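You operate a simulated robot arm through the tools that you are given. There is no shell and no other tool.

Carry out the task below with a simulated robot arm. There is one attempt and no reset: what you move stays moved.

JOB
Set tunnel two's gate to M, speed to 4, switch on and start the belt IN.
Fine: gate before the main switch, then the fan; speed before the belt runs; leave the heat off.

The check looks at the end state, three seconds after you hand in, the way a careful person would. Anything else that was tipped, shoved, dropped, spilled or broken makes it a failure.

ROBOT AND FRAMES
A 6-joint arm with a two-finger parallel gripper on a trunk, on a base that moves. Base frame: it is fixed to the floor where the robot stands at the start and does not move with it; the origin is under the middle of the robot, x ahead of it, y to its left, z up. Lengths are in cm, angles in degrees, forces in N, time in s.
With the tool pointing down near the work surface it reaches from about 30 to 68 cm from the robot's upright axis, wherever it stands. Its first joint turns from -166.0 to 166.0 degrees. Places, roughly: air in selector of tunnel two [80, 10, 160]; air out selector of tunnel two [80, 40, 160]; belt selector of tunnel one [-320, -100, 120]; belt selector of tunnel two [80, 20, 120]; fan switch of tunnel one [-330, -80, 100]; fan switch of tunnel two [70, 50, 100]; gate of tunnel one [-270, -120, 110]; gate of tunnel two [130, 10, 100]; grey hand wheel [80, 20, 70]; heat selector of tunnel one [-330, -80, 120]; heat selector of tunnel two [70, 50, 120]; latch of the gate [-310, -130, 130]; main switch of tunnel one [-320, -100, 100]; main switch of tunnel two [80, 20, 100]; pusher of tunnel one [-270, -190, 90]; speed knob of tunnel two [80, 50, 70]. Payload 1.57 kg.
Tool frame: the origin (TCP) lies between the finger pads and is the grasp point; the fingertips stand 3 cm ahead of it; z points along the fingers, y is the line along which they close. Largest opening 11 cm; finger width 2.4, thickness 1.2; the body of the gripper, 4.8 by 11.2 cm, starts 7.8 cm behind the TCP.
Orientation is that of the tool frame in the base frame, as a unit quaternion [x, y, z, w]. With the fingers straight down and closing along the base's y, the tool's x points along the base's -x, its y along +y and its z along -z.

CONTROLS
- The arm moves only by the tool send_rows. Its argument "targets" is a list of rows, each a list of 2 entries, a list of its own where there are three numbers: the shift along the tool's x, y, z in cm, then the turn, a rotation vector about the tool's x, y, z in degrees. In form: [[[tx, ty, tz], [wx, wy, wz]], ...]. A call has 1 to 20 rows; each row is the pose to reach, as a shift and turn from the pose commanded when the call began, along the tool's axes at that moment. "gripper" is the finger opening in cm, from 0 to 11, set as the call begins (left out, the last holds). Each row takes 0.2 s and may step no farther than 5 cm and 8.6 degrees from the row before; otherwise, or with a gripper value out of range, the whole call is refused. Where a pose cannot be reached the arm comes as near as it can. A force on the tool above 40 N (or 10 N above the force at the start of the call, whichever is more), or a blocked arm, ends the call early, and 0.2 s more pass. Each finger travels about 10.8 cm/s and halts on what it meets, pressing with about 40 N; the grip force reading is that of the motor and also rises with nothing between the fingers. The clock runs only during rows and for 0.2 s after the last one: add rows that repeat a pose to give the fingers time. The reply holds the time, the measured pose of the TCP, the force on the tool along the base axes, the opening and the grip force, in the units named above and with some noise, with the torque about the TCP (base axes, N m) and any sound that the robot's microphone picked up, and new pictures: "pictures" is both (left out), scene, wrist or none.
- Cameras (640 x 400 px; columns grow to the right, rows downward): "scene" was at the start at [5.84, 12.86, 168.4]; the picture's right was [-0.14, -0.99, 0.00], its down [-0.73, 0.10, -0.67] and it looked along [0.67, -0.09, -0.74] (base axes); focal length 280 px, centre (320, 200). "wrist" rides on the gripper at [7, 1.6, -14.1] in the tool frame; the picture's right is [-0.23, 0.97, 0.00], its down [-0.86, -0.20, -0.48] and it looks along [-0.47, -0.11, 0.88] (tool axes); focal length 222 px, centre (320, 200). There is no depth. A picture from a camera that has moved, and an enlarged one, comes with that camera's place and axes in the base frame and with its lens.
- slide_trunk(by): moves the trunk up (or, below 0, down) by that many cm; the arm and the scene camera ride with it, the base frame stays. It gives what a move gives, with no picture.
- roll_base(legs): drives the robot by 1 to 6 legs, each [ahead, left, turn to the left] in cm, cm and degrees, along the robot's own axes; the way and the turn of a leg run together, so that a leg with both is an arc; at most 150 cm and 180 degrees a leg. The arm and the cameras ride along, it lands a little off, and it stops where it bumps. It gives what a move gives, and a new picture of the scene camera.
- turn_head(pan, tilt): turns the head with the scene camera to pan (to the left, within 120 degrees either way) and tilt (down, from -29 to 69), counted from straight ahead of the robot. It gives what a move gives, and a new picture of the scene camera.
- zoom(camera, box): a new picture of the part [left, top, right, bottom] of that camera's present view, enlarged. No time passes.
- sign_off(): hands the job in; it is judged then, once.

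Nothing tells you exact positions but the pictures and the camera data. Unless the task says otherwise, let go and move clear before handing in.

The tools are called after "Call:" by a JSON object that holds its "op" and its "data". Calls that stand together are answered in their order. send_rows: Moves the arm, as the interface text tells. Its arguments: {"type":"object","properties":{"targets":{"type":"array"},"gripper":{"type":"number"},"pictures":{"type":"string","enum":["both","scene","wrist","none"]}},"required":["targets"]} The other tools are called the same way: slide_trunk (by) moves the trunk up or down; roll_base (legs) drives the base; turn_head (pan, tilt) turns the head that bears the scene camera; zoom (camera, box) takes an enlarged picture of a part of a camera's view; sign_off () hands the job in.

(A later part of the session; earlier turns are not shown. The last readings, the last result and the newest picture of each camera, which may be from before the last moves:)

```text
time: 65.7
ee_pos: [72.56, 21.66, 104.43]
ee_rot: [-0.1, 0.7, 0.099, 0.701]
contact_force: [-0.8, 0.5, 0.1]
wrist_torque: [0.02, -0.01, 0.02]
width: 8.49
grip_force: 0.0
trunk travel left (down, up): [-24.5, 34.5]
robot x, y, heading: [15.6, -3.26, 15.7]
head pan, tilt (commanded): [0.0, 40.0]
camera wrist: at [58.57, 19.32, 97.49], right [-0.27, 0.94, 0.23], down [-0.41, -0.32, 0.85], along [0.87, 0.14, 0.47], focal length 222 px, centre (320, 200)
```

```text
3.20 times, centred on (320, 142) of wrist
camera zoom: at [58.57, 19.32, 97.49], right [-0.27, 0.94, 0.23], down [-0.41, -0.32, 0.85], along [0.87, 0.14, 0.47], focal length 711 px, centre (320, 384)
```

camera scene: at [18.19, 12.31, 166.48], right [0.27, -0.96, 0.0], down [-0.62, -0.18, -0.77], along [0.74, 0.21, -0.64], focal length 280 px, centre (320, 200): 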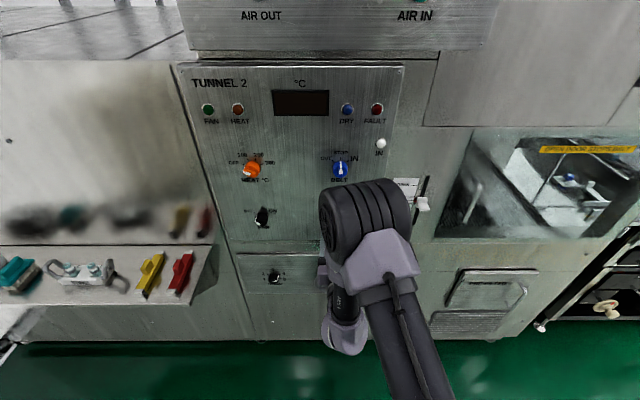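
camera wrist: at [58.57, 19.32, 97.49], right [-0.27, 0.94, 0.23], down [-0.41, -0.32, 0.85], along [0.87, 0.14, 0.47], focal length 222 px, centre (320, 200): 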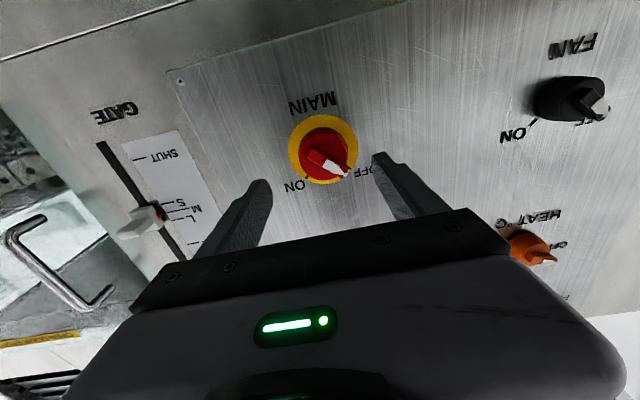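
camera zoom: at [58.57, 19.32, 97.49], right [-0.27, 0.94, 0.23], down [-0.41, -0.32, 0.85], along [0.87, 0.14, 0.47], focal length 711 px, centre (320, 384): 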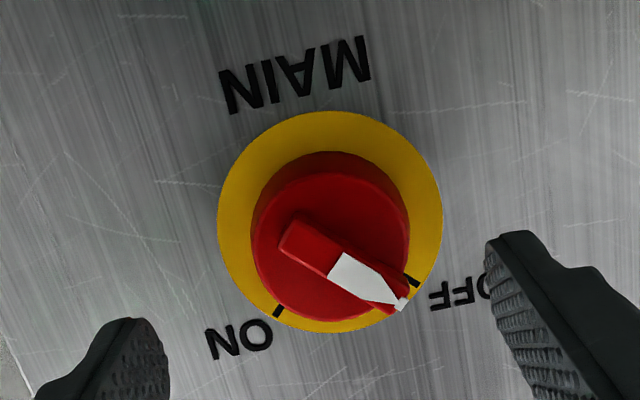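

Knob axis at r≈-1.4, z≈104.2; yellow plate at f≈85.8. Moving in with the fingers straddling the red body.

Call:
{"op": "send_rows", "data": {"targets": [[[0.2, 0.35, 2], [0, 0, 0]], [[0.2, 0.35, 4], [0, 0, 0]]], "gripper": 8.5, "pictures": "wrist"}}

Call:
{"op": "zoom", "data": {"camera": "wrist", "box": [220, 80, 420, 205]}}

```text
time: 66.3
ee_pos: [76.46, 23.21, 104.12]
ee_rot: [-0.099, 0.7, 0.098, 0.7]
contact_force: [0.3, 0.6, -0.2]
wrist_torque: [0.0, 0.02, -0.02]
width: 8.49
grip_force: 0.0
trunk travel left (down, up): [-24.5, 34.5]
robot x, y, heading: [15.81, -2.96, 15.8]
head pan, tilt (commanded): [0.0, 40.0]
camera wrist: at [62.32, 20.79, 97.19], right [-0.27, 0.94, 0.23], down [-0.41, -0.32, 0.85], along [0.87, 0.14, 0.47], focal length 222 px, centre (320, 200)
```

wrist: 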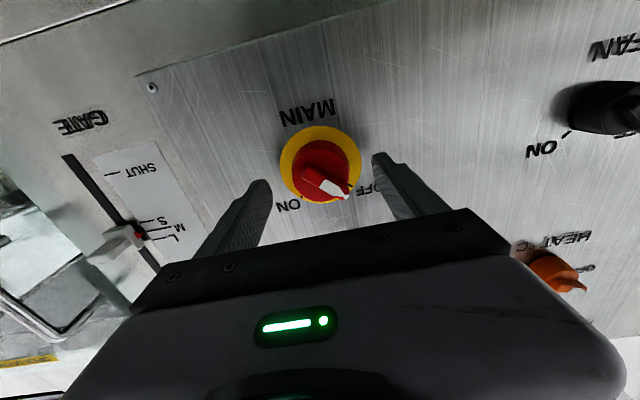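

```text
3.20 times, centred on (320, 142) of wrist
camera zoom: at [62.32, 20.79, 97.19], right [-0.27, 0.94, 0.23], down [-0.41, -0.32, 0.85], along [0.87, 0.14, 0.47], focal length 711 px, centre (320, 384)
```

zoom: 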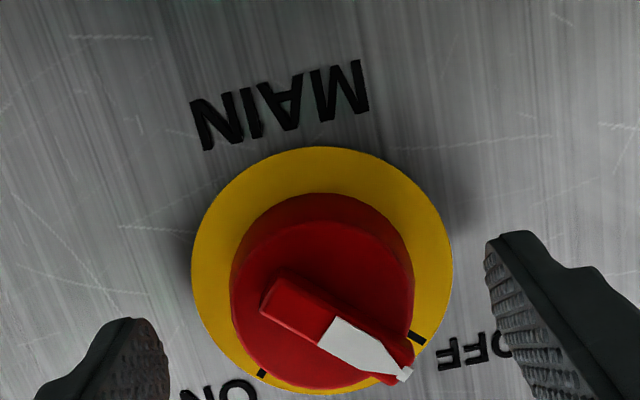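

Nicely centred. Advancing 2 cm and closing on the red body.

Call:
{"op": "send_rows", "data": {"targets": [[[0.1, 0, 1], [0, 0, 0]], [[0.1, 0, 2], [0, 0, 0]]], "gripper": 8.5, "pictures": "none"}}

Call:
{"op": "send_rows", "data": {"targets": [[[0, 0, 0], [0, 0, 0]], [[0, 0, 0], [0, 0, 0]], [[0, 0, 0], [0, 0, 0]]], "gripper": 3, "pictures": "wrist"}}

Call:
{"op": "zoom", "data": {"camera": "wrist", "box": [220, 80, 420, 205]}}

```text
time: 66.9
ee_pos: [78.27, 23.94, 104.16]
ee_rot: [-0.099, 0.7, 0.098, 0.701]
contact_force: [-0.1, -1.3, 0.3]
wrist_torque: [0.03, -0.01, -0.01]
width: 8.46
grip_force: 0.0
trunk travel left (down, up): [-24.5, 34.5]
robot x, y, heading: [15.7, -2.86, 15.8]
head pan, tilt (commanded): [0.0, 40.0]
```

```text
time: 67.7
ee_pos: [78.4, 23.76, 104.02]
ee_rot: [-0.098, 0.7, 0.098, 0.7]
contact_force: [5.1, -10.3, 0.3]
wrist_torque: [0.05, 0.0, -0.88]
width: 5.14
grip_force: 44.6
trunk travel left (down, up): [-24.5, 34.5]
robot x, y, heading: [15.54, -3.25, 16.0]
head pan, tilt (commanded): [0.0, 40.0]
camera wrist: at [64.25, 21.39, 97.19], right [-0.27, 0.94, 0.23], down [-0.41, -0.32, 0.85], along [0.87, 0.14, 0.47], focal length 222 px, centre (320, 200)
```

wrist: 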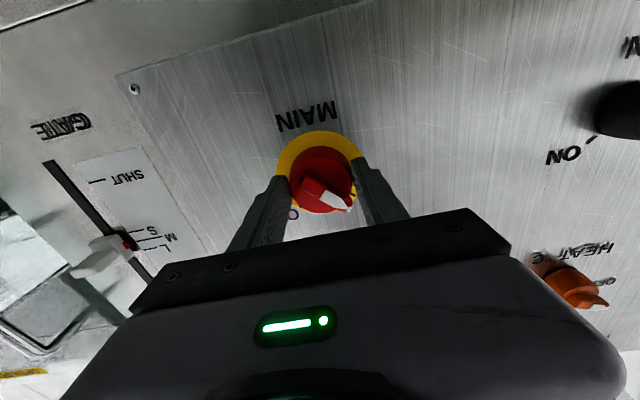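

```text
3.20 times, centred on (320, 142) of wrist
camera zoom: at [64.25, 21.39, 97.19], right [-0.27, 0.94, 0.23], down [-0.41, -0.32, 0.85], along [0.87, 0.14, 0.47], focal length 711 px, centre (320, 384)
```

zoom: 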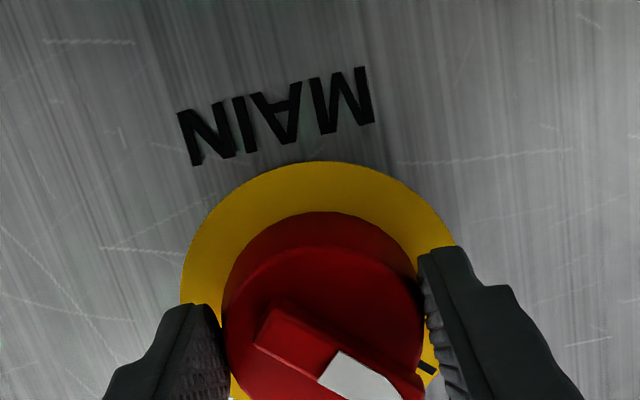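

Gripped (5.14 cm). Gate is already at M, so I can now turn the main switch clockwise towards ON — 80° first, then check.

Call:
{"op": "send_rows", "data": {"targets": [[[0, -0.15, 0], [0, 0, 0]], [[0, -0.15, 0], [0, 0, 8]], [[0, -0.15, 0], [0, 0, 16]], [[0, -0.15, 0], [0, 0, 24]], [[0, -0.15, 0], [0, 0, 32]], [[0, -0.15, 0], [0, 0, 40]], [[0, -0.15, 0], [0, 0, 48]], [[0, -0.15, 0], [0, 0, 56]], [[0, -0.15, 0], [0, 0, 64]], [[0, -0.15, 0], [0, 0, 72]], [[0, -0.15, 0], [0, 0, 80]]], "gripper": 3}}

Call:
{"op": "zoom", "data": {"camera": "wrist", "box": [220, 80, 420, 205]}}

Call:
{"op": "zoom", "data": {"camera": "scene", "box": [220, 80, 420, 250]}}

```text
time: 70.1
ee_pos: [78.27, 23.99, 104.47]
ee_rot: [0.371, 0.6, 0.528, 0.473]
contact_force: [-6.8, 17.0, 12.4]
wrist_torque: [-0.05, 0.01, 0.37]
width: 5.17
grip_force: 45.1
trunk travel left (down, up): [-24.5, 34.5]
robot x, y, heading: [15.4, -2.6, 15.9]
head pan, tilt (commanded): [0.0, 40.0]
camera scene: at [17.94, 12.46, 166.48], right [0.28, -0.96, 0.0], down [-0.62, -0.18, -0.77], along [0.74, 0.21, -0.64], focal length 280 px, centre (320, 200)
camera wrist: at [62.59, 26.91, 104.76], right [0.01, -0.05, 1.0], down [-0.21, -0.98, -0.05], along [0.98, -0.21, -0.02], focal length 222 px, centre (320, 200)
```

scene: 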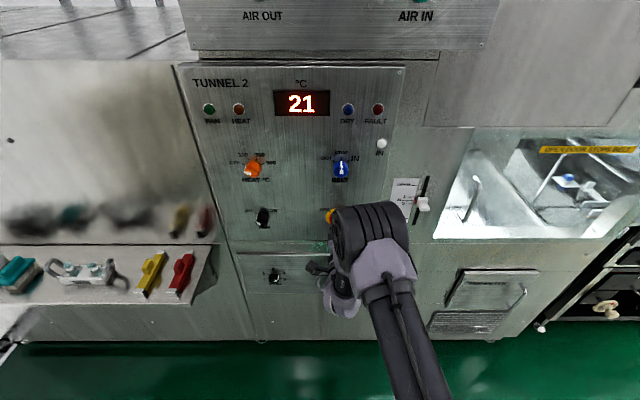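
wrist: 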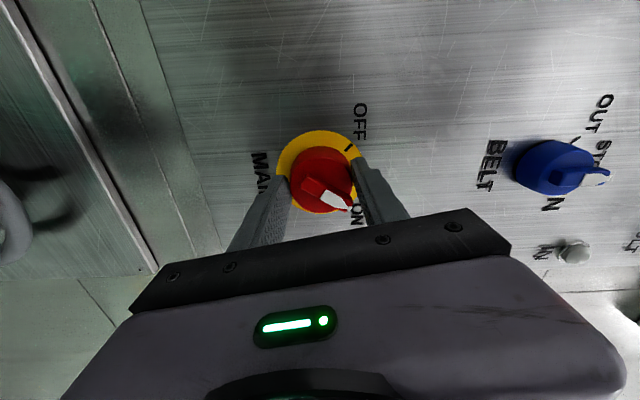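

```text
3.20 times, centred on (320, 142) of wrist
camera zoom: at [62.59, 26.91, 104.76], right [0.01, -0.05, 1.0], down [-0.21, -0.98, -0.05], along [0.98, -0.21, -0.02], focal length 711 px, centre (320, 384)
```

zoom: 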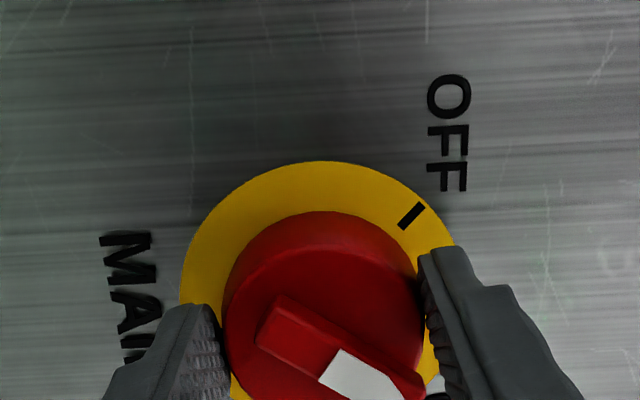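

```text
2.35 times, centred on (320, 165) of scene
camera zoom: at [17.94, 12.46, 166.48], right [0.28, -0.96, 0.0], down [-0.62, -0.18, -0.77], along [0.74, 0.21, -0.64], focal length 659 px, centre (320, 282)
```

zoom: 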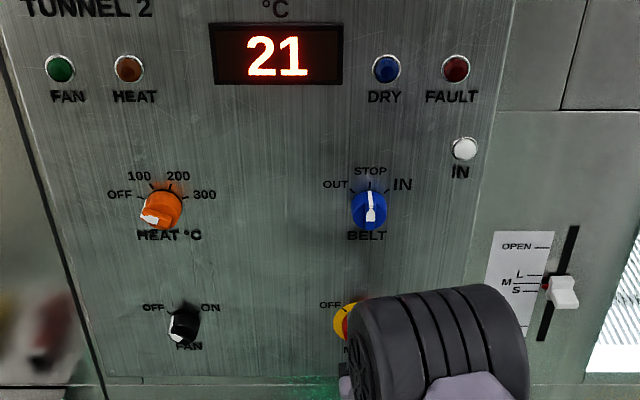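

The display lit up at 21 °C and the tunnel light came on: main is on. I'll check how well the pointer matches the ON tick.

Call:
{"op": "zoom", "data": {"camera": "wrist", "box": [280, 140, 400, 230]}}

```text
4.44 times, centred on (340, 185) of wrist
camera zoom: at [62.59, 26.91, 104.76], right [0.01, -0.05, 1.0], down [-0.21, -0.98, -0.05], along [0.98, -0.21, -0.02], focal length 987 px, centre (231, 267)
```

zoom: 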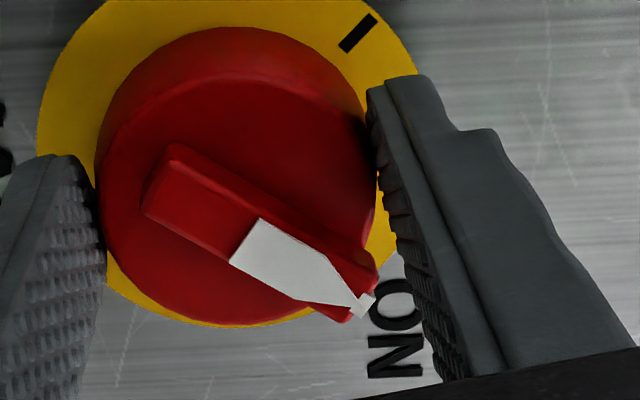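

The finger hides the ON tick; I'll release and back off to check the final angle.

Call:
{"op": "send_rows", "data": {"targets": [[[0, 0, 0], [0, 0, 0]], [[0, 0, 0], [0, 0, 0]], [[0, 0, -2], [0, 0, 0]], [[0, 0, -6], [0, 0, 0]]], "gripper": 8.5, "pictures": "wrist"}}

Call:
{"op": "zoom", "data": {"camera": "wrist", "box": [220, 80, 420, 205]}}

```text
time: 71.1
ee_pos: [72.54, 21.94, 104.55]
ee_rot: [0.374, 0.6, 0.526, 0.473]
contact_force: [-0.2, -0.1, 0.4]
wrist_torque: [0.0, 0.02, -0.05]
width: 8.52
grip_force: 0.0
trunk travel left (down, up): [-24.5, 34.5]
robot x, y, heading: [15.63, -2.76, 15.7]
head pan, tilt (commanded): [0.0, 40.0]
camera wrist: at [56.9, 24.77, 104.98], right [0.01, -0.05, 1.0], down [-0.22, -0.98, -0.05], along [0.98, -0.21, -0.02], focal length 222 px, centre (320, 200)
```

wrist: 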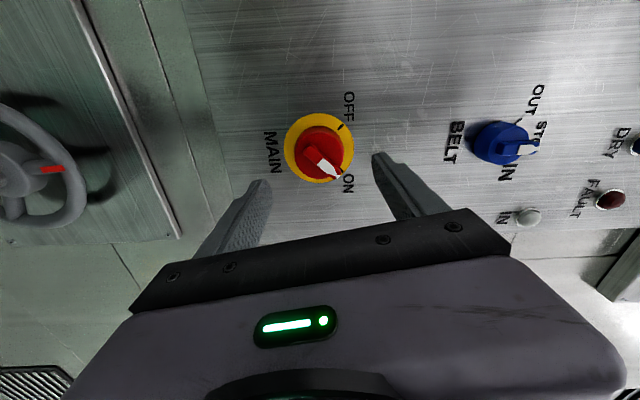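

```text
3.20 times, centred on (320, 142) of wrist
camera zoom: at [56.9, 24.77, 104.98], right [0.01, -0.05, 1.0], down [-0.22, -0.98, -0.05], along [0.98, -0.21, -0.02], focal length 711 px, centre (320, 384)
```

zoom: 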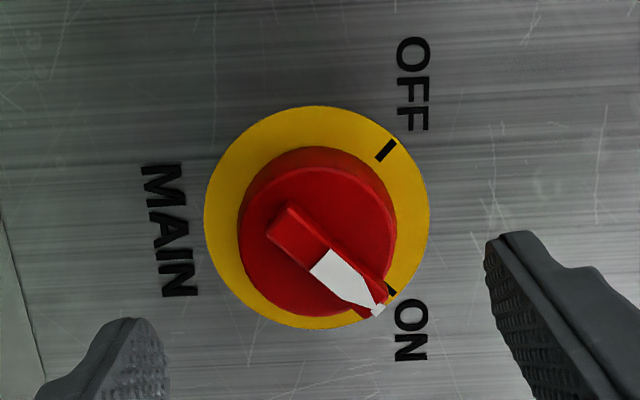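

Ticks are 90° apart and the pointer is about 4° shy of ON, so I'll re-grip and nudge it the last few degrees so it sits squarely on ON.

Call:
{"op": "send_rows", "data": {"targets": [[[0.55, 0, 2], [0, 0, 0]], [[0.55, 0, 4], [0, 0, 0]], [[0.55, 0, 6], [0, 0, 0]]], "gripper": 8.5, "pictures": "none"}}

Call:
{"op": "send_rows", "data": {"targets": [[[0, 0, 0], [0, 0, 0]], [[0, 0, 0], [0, 0, 0]], [[0, 0, 0], [0, 0, 0]]], "gripper": 3, "pictures": "none"}}

Call:
{"op": "send_rows", "data": {"targets": [[[0, 0, 0], [0, 0, 2.5]], [[0, 0, 0], [0, 0, 5]], [[0, 0, 0], [0, 0, 5]]], "gripper": 3, "pictures": "none"}}

Call:
{"op": "send_rows", "data": {"targets": [[[0, 0, 0], [0, 0, 0]], [[0, 0, 0], [0, 0, 0]], [[0, 0, -2], [0, 0, 0]], [[0, 0, -6], [0, 0, 0]]], "gripper": 8.5, "pictures": "both"}}

Call:
{"op": "zoom", "data": {"camera": "wrist", "box": [220, 80, 420, 205]}}

```text
time: 71.9
ee_pos: [78.16, 24.27, 104.1]
ee_rot: [0.373, 0.6, 0.526, 0.473]
contact_force: [0.4, 0.7, 0.0]
wrist_torque: [-0.02, 0.02, -0.03]
width: 8.49
grip_force: 0.0
trunk travel left (down, up): [-24.5, 34.5]
robot x, y, heading: [15.92, -3.01, 16.0]
head pan, tilt (commanded): [0.0, 40.0]
```

```text
time: 72.7
ee_pos: [77.96, 24.23, 104.43]
ee_rot: [0.372, 0.598, 0.528, 0.474]
contact_force: [7.2, 3.0, 18.3]
wrist_torque: [0.02, -0.62, 0.08]
width: 5.06
grip_force: 45.2
trunk travel left (down, up): [-24.5, 34.5]
robot x, y, heading: [15.89, -3.22, 15.7]
head pan, tilt (commanded): [0.0, 40.0]
```

```text
time: 73.5
ee_pos: [78.06, 24.53, 104.44]
ee_rot: [0.396, 0.582, 0.548, 0.451]
contact_force: [8.2, 13.2, 36.5]
wrist_torque: [-1.04, -0.9, 0.75]
width: 5.14
grip_force: 45.3
trunk travel left (down, up): [-24.5, 34.5]
robot x, y, heading: [15.87, -2.98, 16.2]
head pan, tilt (commanded): [0.0, 40.0]
```

```text
time: 74.5
ee_pos: [72.42, 22.48, 104.27]
ee_rot: [0.4, 0.582, 0.546, 0.45]
contact_force: [0.1, 0.3, 0.5]
wrist_torque: [-0.01, -0.04, 0.01]
width: 8.49
grip_force: 0.0
trunk travel left (down, up): [-24.5, 34.5]
robot x, y, heading: [15.61, -2.98, 15.8]
head pan, tilt (commanded): [0.0, 40.0]
camera scene: at [18.17, 12.21, 166.49], right [0.27, -0.96, 0.0], down [-0.62, -0.18, -0.77], along [0.74, 0.21, -0.64], focal length 280 px, centre (320, 200)
camera wrist: at [56.83, 25.31, 105.21], right [0.04, -0.13, 0.99], down [-0.22, -0.97, -0.12], along [0.98, -0.21, -0.07], focal length 222 px, centre (320, 200)
```

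scene: 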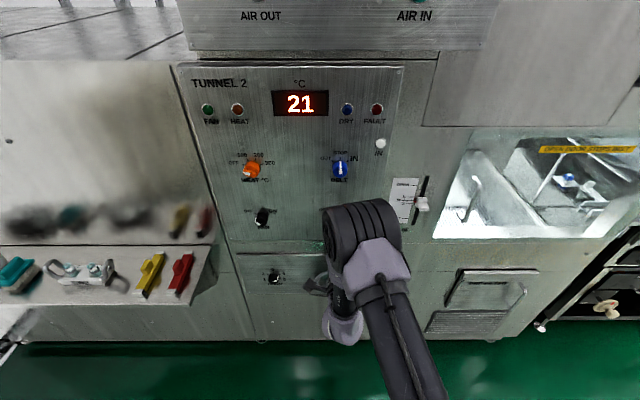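
wrist: 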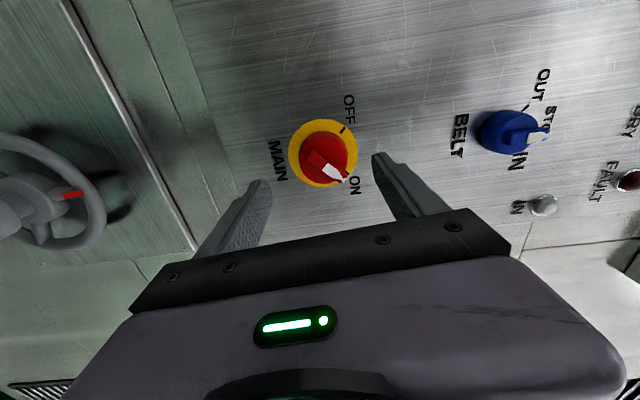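

```text
3.20 times, centred on (320, 142) of wrist
camera zoom: at [56.83, 25.31, 105.21], right [0.04, -0.13, 0.99], down [-0.22, -0.97, -0.12], along [0.98, -0.21, -0.07], focal length 711 px, centre (320, 384)
```

zoom: 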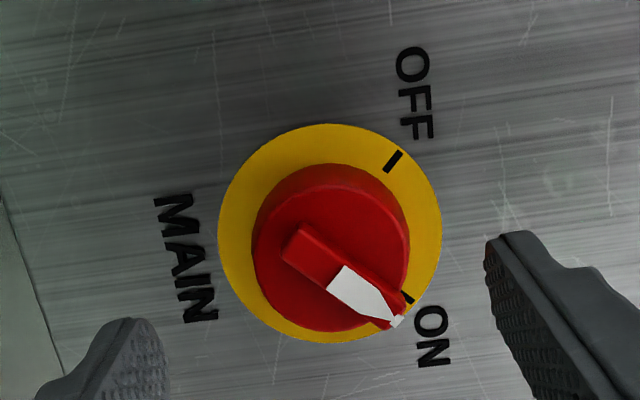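

The pointer relation to ON now equals what it was to OFF at the start, so the switch is fully at ON. Next the fan: rotate the tool back, retract a bit and drive left 24 cm.

Call:
{"op": "send_rows", "data": {"targets": [[[0, 0, -2], [0, 0, -7]], [[0, 0, -3], [0, 0, -15]], [[0, 0, -3], [0, 0, -23]], [[0, 0, -3], [0, 0, -31]], [[0, 0, -3], [0, 0, -39]], [[0, 0, -3], [0, 0, -47]], [[0, 0, -3], [0, 0, -55]], [[0, 0, -3], [0, 0, -63]], [[0, 0, -3], [0, 0, -71]], [[0, 0, -3], [0, 0, -79]], [[0, 0, -3], [0, 0, -85]]], "gripper": 8, "pictures": "none"}}

Call:
{"op": "roll_base", "data": {"legs": [[0, 23.5, 0]]}}

Call:
{"op": "send_rows", "data": {"targets": [[[0, 0, 0], [0, 0, 0]]], "pictures": "wrist"}}

Call:
{"op": "zoom", "data": {"camera": "wrist", "box": [220, 80, 420, 205]}}

```text
time: 76.9
ee_pos: [69.48, 21.78, 103.87]
ee_rot: [-0.101, 0.699, 0.099, 0.701]
contact_force: [0.1, 0.2, 0.5]
wrist_torque: [0.01, 0.01, 0.0]
width: 8.0
grip_force: 0.2
trunk travel left (down, up): [-24.5, 34.5]
robot x, y, heading: [15.64, -2.9, 16.1]
head pan, tilt (commanded): [0.0, 40.0]
```

```text
time: 78.7
ee_pos: [62.89, 44.41, 104.01]
ee_rot: [-0.103, 0.699, 0.101, 0.7]
contact_force: [-0.3, 0.4, -0.7]
wrist_torque: [0.0, 0.02, -0.01]
width: 7.96
grip_force: 0.1
trunk travel left (down, up): [-24.5, 34.5]
robot x, y, heading: [9.54, 19.58, 16.3]
head pan, tilt (commanded): [0.0, 40.0]
camera scene: at [11.63, 34.45, 166.48], right [0.28, -0.96, 0.0], down [-0.62, -0.18, -0.77], along [0.73, 0.22, -0.64], focal length 280 px, centre (320, 200)
```

scene: 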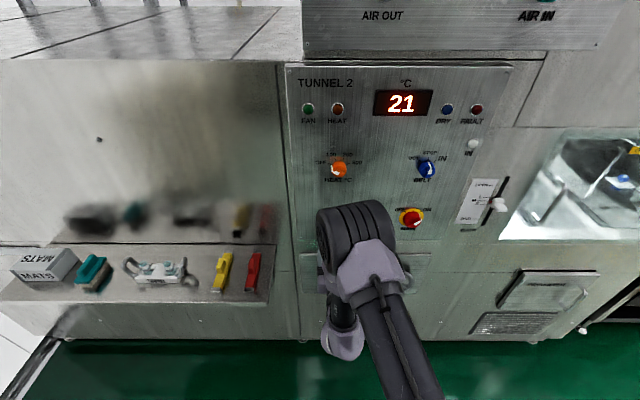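

```text
time: 79.1
ee_pos: [62.87, 44.42, 103.95]
ee_rot: [-0.103, 0.699, 0.102, 0.7]
contact_force: [-0.3, 0.1, -0.4]
wrist_torque: [0.04, -0.03, -0.01]
width: 7.98
grip_force: 0.1
trunk travel left (down, up): [-24.5, 34.5]
robot x, y, heading: [9.14, 19.18, 16.3]
head pan, tilt (commanded): [0.0, 40.0]
camera wrist: at [48.81, 41.91, 97.02], right [-0.28, 0.93, 0.23], down [-0.4, -0.33, 0.85], along [0.87, 0.15, 0.47], focal length 222 px, centre (320, 200)
```

wrist: 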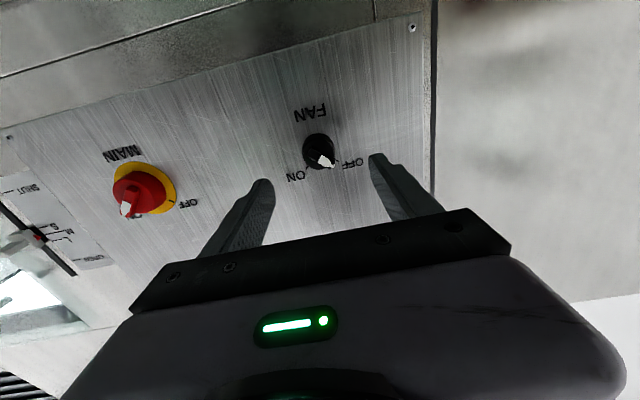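

```text
3.20 times, centred on (320, 142) of wrist
camera zoom: at [48.81, 41.91, 97.02], right [-0.28, 0.93, 0.23], down [-0.4, -0.33, 0.85], along [0.87, 0.15, 0.47], focal length 711 px, centre (320, 384)
```

zoom: 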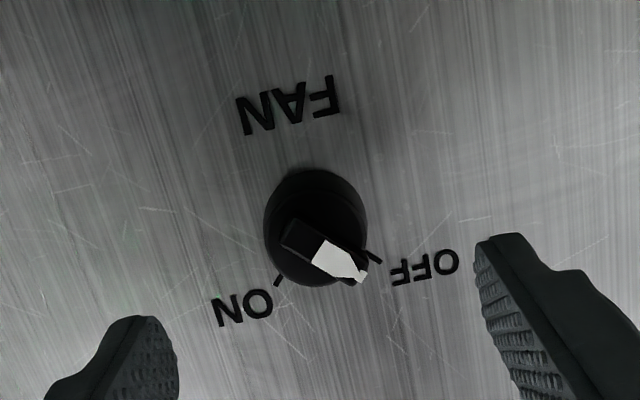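

Fan switch: body ~4 cm wide, axis at r≈-24.6, z≈104.4. Centring and approaching.

Call:
{"op": "send_rows", "data": {"targets": [[[-0.4, -0.45, 0], [0, 0, 0]], [[-0.4, -0.45, 3.5], [0, 0, 0]], [[-0.4, -0.45, 7], [0, 0, 0]]], "gripper": 7, "pictures": "wrist"}}

Call:
{"op": "zoom", "data": {"camera": "wrist", "box": [220, 80, 420, 205]}}

```text
time: 79.9
ee_pos: [69.72, 46.22, 104.29]
ee_rot: [-0.104, 0.699, 0.102, 0.7]
contact_force: [1.1, 0.6, 0.4]
wrist_torque: [0.02, 0.02, 0.04]
width: 6.99
grip_force: 0.0
trunk travel left (down, up): [-24.5, 34.5]
robot x, y, heading: [9.25, 19.31, 16.5]
head pan, tilt (commanded): [0.0, 40.0]
camera wrist: at [55.68, 43.76, 97.39], right [-0.28, 0.93, 0.23], down [-0.4, -0.33, 0.85], along [0.87, 0.15, 0.47], focal length 222 px, centre (320, 200)
```

wrist: 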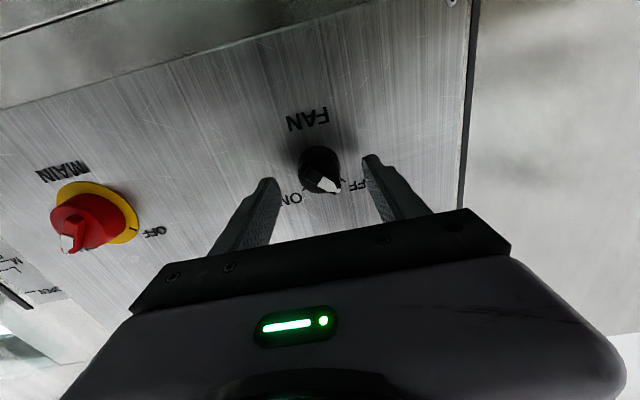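

```text
3.20 times, centred on (320, 142) of wrist
camera zoom: at [55.68, 43.76, 97.39], right [-0.28, 0.93, 0.23], down [-0.4, -0.33, 0.85], along [0.87, 0.15, 0.47], focal length 711 px, centre (320, 384)
```

zoom: 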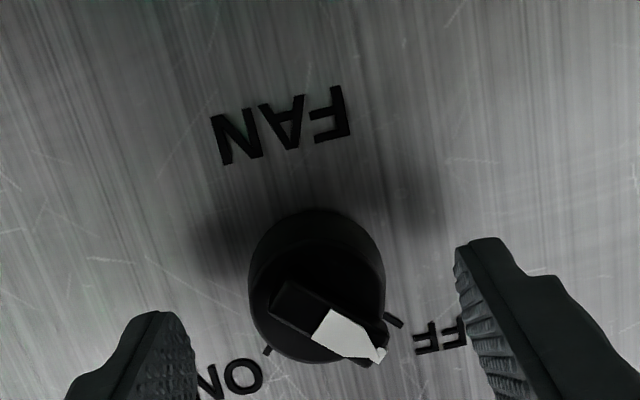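

Still centred within 0.3 cm. Advancing 2 cm and gripping the fan switch body.

Call:
{"op": "send_rows", "data": {"targets": [[[-0.15, -0.25, 1], [0, 0, 0]], [[-0.15, -0.25, 2], [0, 0, 0]]], "gripper": 7, "pictures": "none"}}

Call:
{"op": "send_rows", "data": {"targets": [[[0, 0, 0], [0, 0, 0]], [[0, 0, 0], [0, 0, 0]], [[0, 0, 0], [0, 0, 0]]], "gripper": 2.5, "pictures": "wrist"}}

Call:
{"op": "zoom", "data": {"camera": "wrist", "box": [220, 80, 420, 205]}}

```text
time: 80.5
ee_pos: [71.9, 46.47, 104.52]
ee_rot: [-0.102, 0.699, 0.101, 0.7]
contact_force: [0.4, 0.5, -0.4]
wrist_torque: [-0.06, 0.0, 0.02]
width: 7.0
grip_force: 0.0
trunk travel left (down, up): [-24.5, 34.5]
robot x, y, heading: [9.57, 19.28, 16.4]
head pan, tilt (commanded): [0.0, 40.0]
```

```text
time: 81.3
ee_pos: [71.76, 46.63, 104.48]
ee_rot: [-0.105, 0.698, 0.103, 0.701]
contact_force: [-1.3, 14.7, 1.6]
wrist_torque: [0.02, -0.05, 0.84]
width: 3.83
grip_force: 43.6
trunk travel left (down, up): [-24.5, 34.5]
robot x, y, heading: [9.13, 19.25, 16.4]
head pan, tilt (commanded): [0.0, 40.0]
camera wrist: at [57.65, 44.16, 97.54], right [-0.28, 0.93, 0.22], down [-0.4, -0.33, 0.85], along [0.87, 0.15, 0.47], focal length 222 px, centre (320, 200)
```

wrist: 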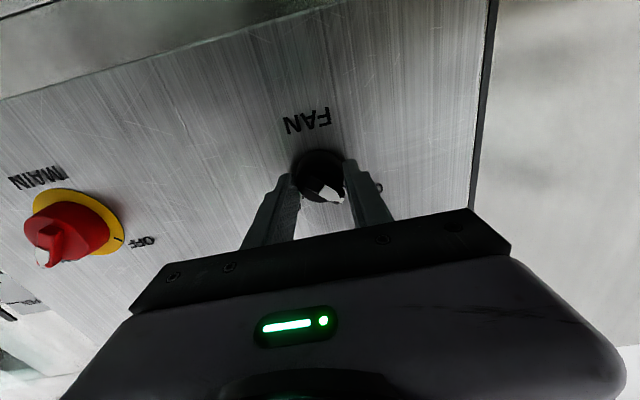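

```text
3.20 times, centred on (320, 142) of wrist
camera zoom: at [57.65, 44.16, 97.54], right [-0.28, 0.93, 0.22], down [-0.4, -0.33, 0.85], along [0.87, 0.15, 0.47], focal length 711 px, centre (320, 384)
```

zoom: 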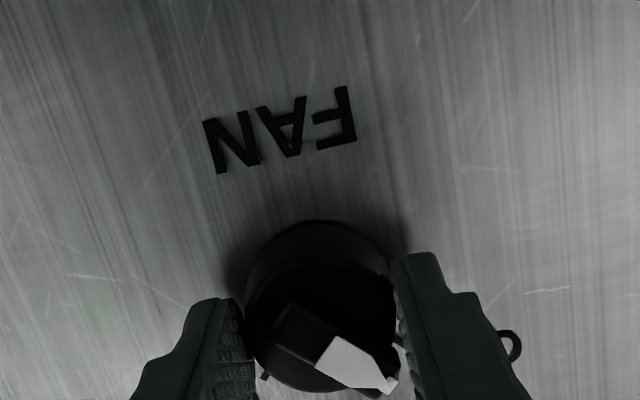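

Gripped (3.83 cm). Turning the fan switch clockwise to ON.

Call:
{"op": "send_rows", "data": {"targets": [[[0, 0.2, 0], [0, 0, 0]], [[0, 0.2, 0], [0, 0, 8]], [[0, 0.2, 0], [0, 0, 16]], [[0, 0.2, 0], [0, 0, 24]], [[0, 0.2, 0], [0, 0, 32]], [[0, 0.2, 0], [0, 0, 40]], [[0, 0.2, 0], [0, 0, 48]], [[0, 0.2, 0], [0, 0, 56]], [[0, 0.2, 0], [0, 0, 64]], [[0, 0.2, 0], [0, 0, 72]], [[0, 0.2, 0], [0, 0, 80]], [[0, 0.2, 0], [0, 0, 88]]], "gripper": 2.5}}

Call:
{"op": "zoom", "data": {"camera": "wrist", "box": [220, 80, 420, 205]}}

Call:
{"op": "zoom", "data": {"camera": "scene", "box": [280, 70, 500, 240]}}

```text
time: 83.9
ee_pos: [71.73, 46.83, 104.53]
ee_rot: [0.412, 0.574, 0.561, 0.431]
contact_force: [14.5, 15.6, 11.5]
wrist_torque: [0.12, -0.22, -0.27]
width: 3.83
grip_force: 43.9
trunk travel left (down, up): [-24.5, 34.5]
robot x, y, heading: [9.47, 18.85, 16.4]
head pan, tilt (commanded): [0.0, 40.0]
camera scene: at [11.76, 34.56, 166.47], right [0.28, -0.96, 0.0], down [-0.62, -0.18, -0.77], along [0.73, 0.22, -0.64], focal length 280 px, centre (320, 200)
camera wrist: at [56.03, 49.36, 105.88], right [0.05, -0.18, 0.98], down [-0.21, -0.96, -0.17], along [0.98, -0.2, -0.09], focal length 222 px, centre (320, 200)
```

scene: 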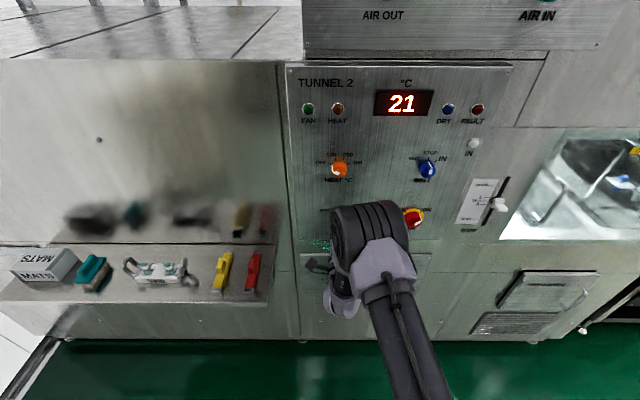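
wrist: 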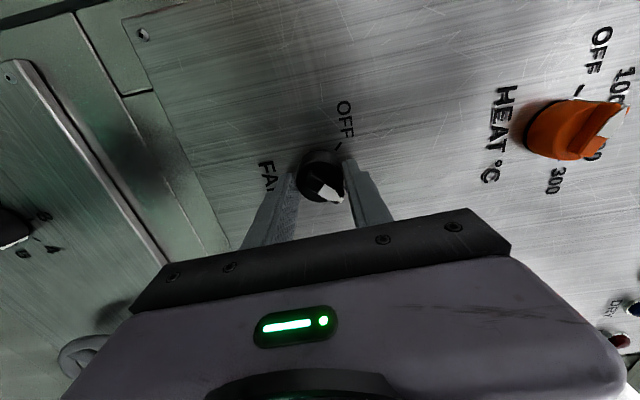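

```text
3.20 times, centred on (320, 142) of wrist
camera zoom: at [56.03, 49.36, 105.88], right [0.05, -0.18, 0.98], down [-0.21, -0.96, -0.17], along [0.98, -0.2, -0.09], focal length 711 px, centre (320, 384)
```

zoom: 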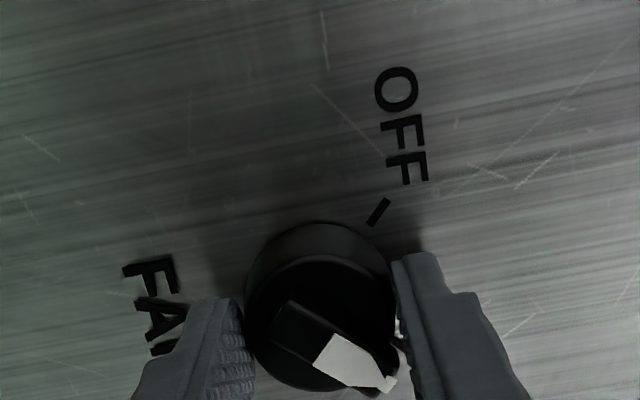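

```text
2.35 times, centred on (390, 155) of scene
camera zoom: at [11.76, 34.56, 166.47], right [0.28, -0.96, 0.0], down [-0.62, -0.18, -0.77], along [0.73, 0.22, -0.64], focal length 659 px, centre (155, 306)
```

zoom: 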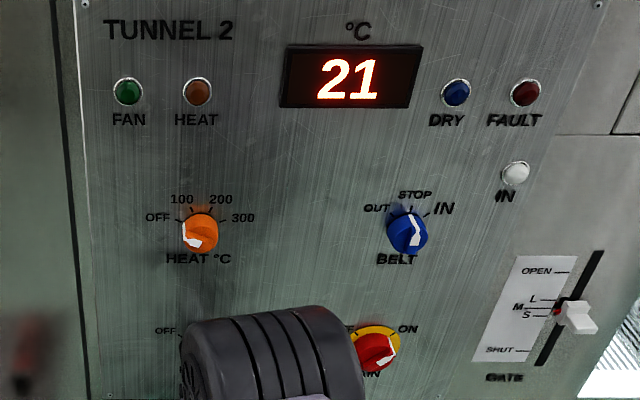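

The fan switch turned about 88°. The green FAN lamp doesn't look lit yet; I'll release, back off and check.

Call:
{"op": "send_rows", "data": {"targets": [[[0, 0, 0], [0, 0, 0]], [[0, 0, 0], [0, 0, 0]], [[0, 0, -2], [0, 0, 0]], [[0, 0, -6], [0, 0, 0]]], "gripper": 7, "pictures": "both"}}

Call:
{"op": "zoom", "data": {"camera": "wrist", "box": [220, 80, 420, 205]}}

Call:
{"op": "zoom", "data": {"camera": "scene", "box": [280, 0, 560, 220]}}

```text
time: 84.9
ee_pos: [65.63, 44.8, 104.58]
ee_rot: [0.411, 0.574, 0.559, 0.434]
contact_force: [0.7, 0.2, -0.1]
wrist_torque: [-0.04, 0.0, 0.01]
width: 6.97
grip_force: 0.0
trunk travel left (down, up): [-24.5, 34.5]
robot x, y, heading: [9.34, 18.94, 16.2]
head pan, tilt (commanded): [0.0, 40.0]
camera scene: at [11.6, 34.34, 166.49], right [0.28, -0.96, 0.0], down [-0.62, -0.18, -0.77], along [0.74, 0.22, -0.64], focal length 280 px, centre (320, 200)
camera wrist: at [50.04, 47.49, 105.99], right [0.05, -0.18, 0.98], down [-0.21, -0.96, -0.17], along [0.98, -0.2, -0.09], focal length 222 px, centre (320, 200)
```

scene: 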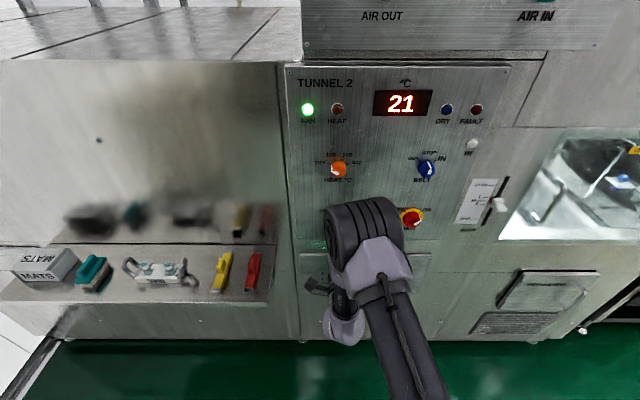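
wrist: 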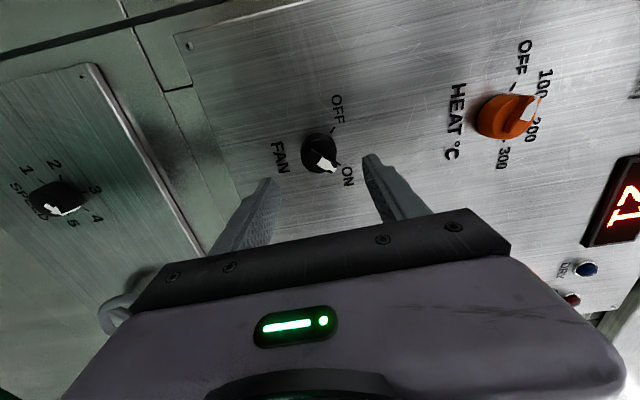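

```text
3.20 times, centred on (320, 142) of wrist
camera zoom: at [50.04, 47.49, 105.99], right [0.05, -0.18, 0.98], down [-0.21, -0.96, -0.17], along [0.98, -0.2, -0.09], focal length 711 px, centre (320, 384)
```

zoom: 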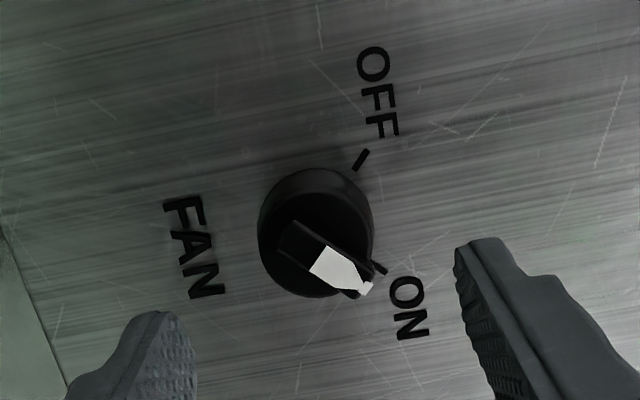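

```text
1.82 times, centred on (420, 110) of scene
camera zoom: at [11.6, 34.34, 166.49], right [0.28, -0.96, 0.0], down [-0.62, -0.18, -0.77], along [0.74, 0.22, -0.64], focal length 510 px, centre (138, 364)
```

zoom: 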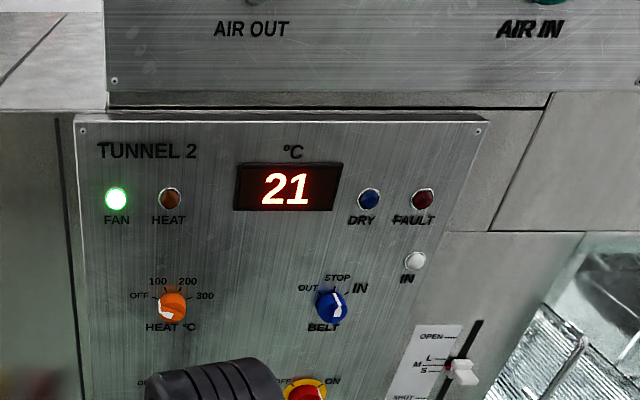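

FAN lamp is green and its pointer is at ON. Now the belt: rotate the tool back, move right 23.5 cm and raise the trunk 19 cm to face the blue belt selector.

Call:
{"op": "send_rows", "data": {"targets": [[[0, 0, -2], [0, 0, -8]], [[0, 0, -3], [0, 0, -16]], [[0, 0, -3], [0, 0, -24]], [[0, 0, -3], [0, 0, -32]], [[0, 0, -3], [0, 0, -40]], [[0, 0, -3], [0, 0, -48]], [[0, 0, -3], [0, 0, -56]], [[0, 0, -3], [0, 0, -64]], [[0, 0, -3], [0, 0, -72]], [[0, 0, -3], [0, 0, -80]], [[0, 0, -3], [0, 0, -88]]], "gripper": 7, "pictures": "none"}}

Call:
{"op": "roll_base", "data": {"legs": [[0, -23.5, 0]]}}

Call:
{"op": "slide_trunk", "data": {"by": 19}}

Call:
{"op": "send_rows", "data": {"targets": [[[0, 0, 0], [0, 0, 0]]], "pictures": "both"}}

Call:
{"op": "zoom", "data": {"camera": "wrist", "box": [220, 80, 420, 205]}}

```text
time: 87.3
ee_pos: [63.0, 43.87, 104.58]
ee_rot: [-0.105, 0.699, 0.102, 0.7]
contact_force: [-0.1, 0.3, -0.6]
wrist_torque: [-0.02, -0.03, 0.01]
width: 7.0
grip_force: 0.0
trunk travel left (down, up): [-24.5, 34.5]
robot x, y, heading: [9.26, 19.08, 16.4]
head pan, tilt (commanded): [0.0, 40.0]
```

```text
time: 89.0
ee_pos: [69.68, 21.32, 104.6]
ee_rot: [-0.102, 0.699, 0.101, 0.7]
contact_force: [-0.1, 0.5, -0.3]
wrist_torque: [-0.01, 0.01, 0.02]
width: 6.98
grip_force: 0.0
trunk travel left (down, up): [-24.5, 34.5]
robot x, y, heading: [15.74, -3.34, 16.3]
head pan, tilt (commanded): [0.0, 40.0]
camera scene: at [18.34, 11.72, 166.5], right [0.28, -0.96, 0.0], down [-0.62, -0.18, -0.77], along [0.73, 0.22, -0.64], focal length 280 px, centre (320, 200)
```

scene: 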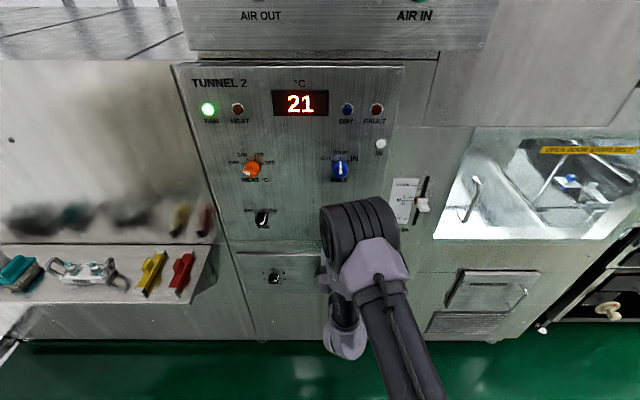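

```text
time: 91.1
ee_pos: [69.71, 21.28, 123.4]
ee_rot: [-0.103, 0.699, 0.101, 0.701]
contact_force: [0.3, 0.7, 0.0]
wrist_torque: [0.01, -0.02, -0.02]
width: 7.01
grip_force: 0.0
trunk travel left (down, up): [-43.5, 15.5]
robot x, y, heading: [16.04, -3.59, 16.4]
head pan, tilt (commanded): [0.0, 40.0]
```

```text
time: 91.5
ee_pos: [69.64, 21.4, 123.6]
ee_rot: [-0.103, 0.699, 0.101, 0.701]
contact_force: [0.2, 0.0, 0.3]
wrist_torque: [0.01, 0.01, -0.01]
width: 7.0
grip_force: 0.0
trunk travel left (down, up): [-43.5, 15.5]
robot x, y, heading: [16.25, -3.47, 16.4]
head pan, tilt (commanded): [0.0, 40.0]
camera scene: at [18.31, 11.81, 185.48], right [0.28, -0.96, 0.0], down [-0.62, -0.18, -0.77], along [0.73, 0.22, -0.64], focal length 280 px, centre (320, 200)
camera wrist: at [55.59, 18.83, 116.56], right [-0.28, 0.93, 0.23], down [-0.4, -0.33, 0.85], along [0.87, 0.15, 0.47], focal length 222 px, centre (320, 200)
```

scene: 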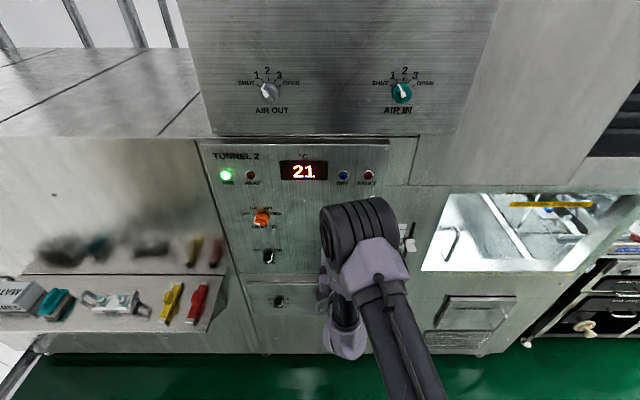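
wrist: 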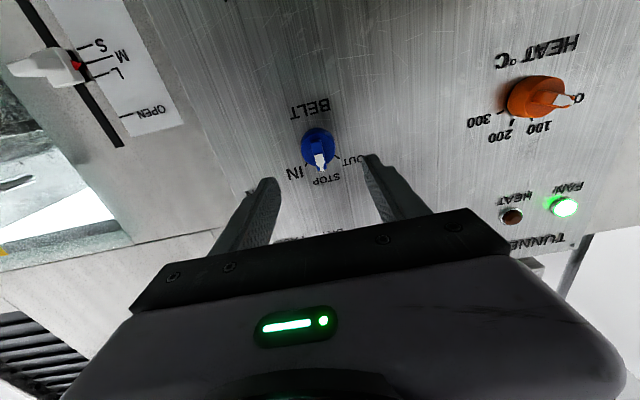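

```text
3.20 times, centred on (320, 142) of wrist
camera zoom: at [55.59, 18.83, 116.56], right [-0.28, 0.93, 0.23], down [-0.4, -0.33, 0.85], along [0.87, 0.15, 0.47], focal length 711 px, centre (320, 384)
```

zoom: 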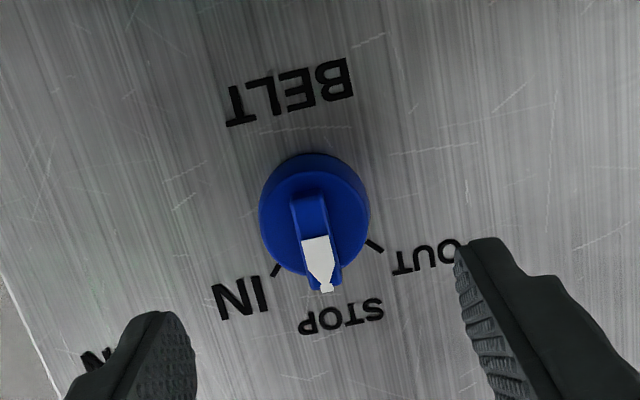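

Belt selector points at STOP; its axis is r≈-0.6, z≈123.5. IN is 45° clockwise. Approaching as with the fan.

Call:
{"op": "send_rows", "data": {"targets": [[[0, -0.4, 0], [0, 0, 0]], [[0, -0.4, 3.5], [0, 0, 0]], [[0, -0.4, 7], [0, 0, 0]]], "gripper": 7.5, "pictures": "wrist"}}

Call:
{"op": "zoom", "data": {"camera": "wrist", "box": [220, 80, 420, 205]}}

```text
time: 92.3
ee_pos: [76.54, 22.89, 123.53]
ee_rot: [-0.102, 0.7, 0.102, 0.7]
contact_force: [0.4, 0.1, 0.4]
wrist_torque: [0.03, 0.03, -0.01]
width: 7.47
grip_force: 0.1
trunk travel left (down, up): [-43.5, 15.5]
robot x, y, heading: [15.78, -3.6, 16.6]
head pan, tilt (commanded): [0.0, 40.0]
camera wrist: at [62.47, 20.31, 116.48], right [-0.28, 0.93, 0.23], down [-0.4, -0.33, 0.85], along [0.87, 0.15, 0.47], focal length 222 px, centre (320, 200)
```

wrist: 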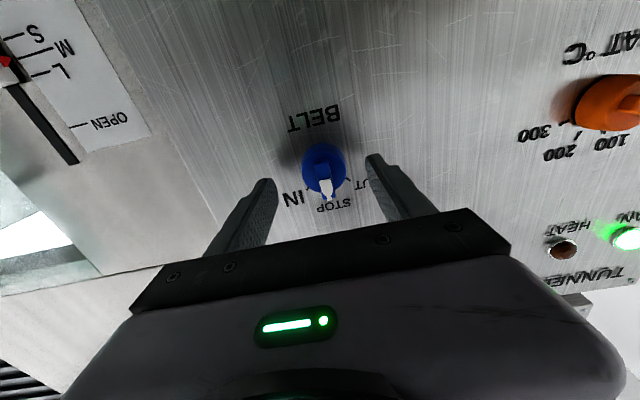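

```text
3.20 times, centred on (320, 142) of wrist
camera zoom: at [62.47, 20.31, 116.48], right [-0.28, 0.93, 0.23], down [-0.4, -0.33, 0.85], along [0.87, 0.15, 0.47], focal length 711 px, centre (320, 384)
```

zoom: 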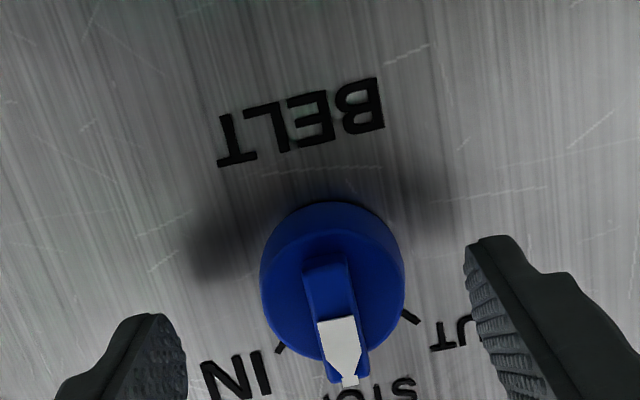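

Nearly centred; shifting 0.2 cm left, advancing 2 cm and gripping.

Call:
{"op": "send_rows", "data": {"targets": [[[0, 0.2, 1], [0, 0, 0]], [[0, 0.2, 2], [0, 0, 0]]], "gripper": 7.5, "pictures": "none"}}

Call:
{"op": "send_rows", "data": {"targets": [[[0, 0, 0], [0, 0, 0]], [[0, 0, 0], [0, 0, 0]], [[0, 0, 0], [0, 0, 0]]], "gripper": 2.5, "pictures": "wrist"}}

Call:
{"op": "zoom", "data": {"camera": "wrist", "box": [220, 80, 420, 205]}}

```text
time: 92.9
ee_pos: [78.29, 23.64, 123.43]
ee_rot: [-0.103, 0.699, 0.102, 0.7]
contact_force: [-0.1, 0.7, -0.3]
wrist_torque: [0.0, 0.03, 0.04]
width: 7.46
grip_force: 0.1
trunk travel left (down, up): [-43.5, 15.5]
robot x, y, heading: [15.6, -3.37, 16.5]
head pan, tilt (commanded): [0.0, 40.0]
```

```text
time: 93.7
ee_pos: [78.41, 23.79, 123.42]
ee_rot: [-0.103, 0.699, 0.102, 0.701]
contact_force: [0.6, 0.9, 0.4]
wrist_torque: [-0.04, -0.02, 0.06]
width: 4.01
grip_force: 44.4
trunk travel left (down, up): [-43.5, 15.5]
robot x, y, heading: [15.83, -3.5, 16.5]
head pan, tilt (commanded): [0.0, 40.0]
camera wrist: at [64.25, 21.18, 116.46], right [-0.28, 0.93, 0.23], down [-0.4, -0.33, 0.85], along [0.87, 0.15, 0.47], focal length 222 px, centre (320, 200)
```

wrist: 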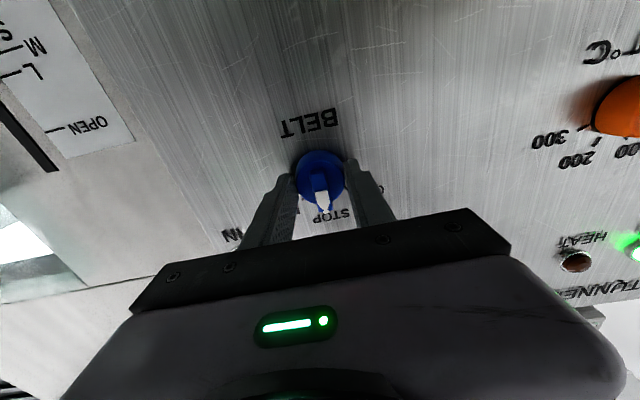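

```text
3.20 times, centred on (320, 142) of wrist
camera zoom: at [64.25, 21.18, 116.46], right [-0.28, 0.93, 0.23], down [-0.4, -0.33, 0.85], along [0.87, 0.15, 0.47], focal length 711 px, centre (320, 384)
```

zoom: 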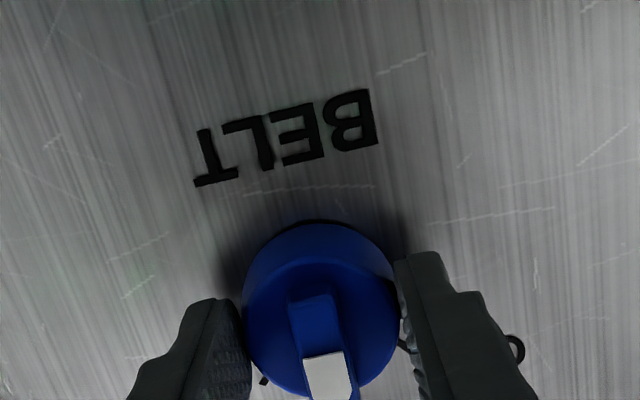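

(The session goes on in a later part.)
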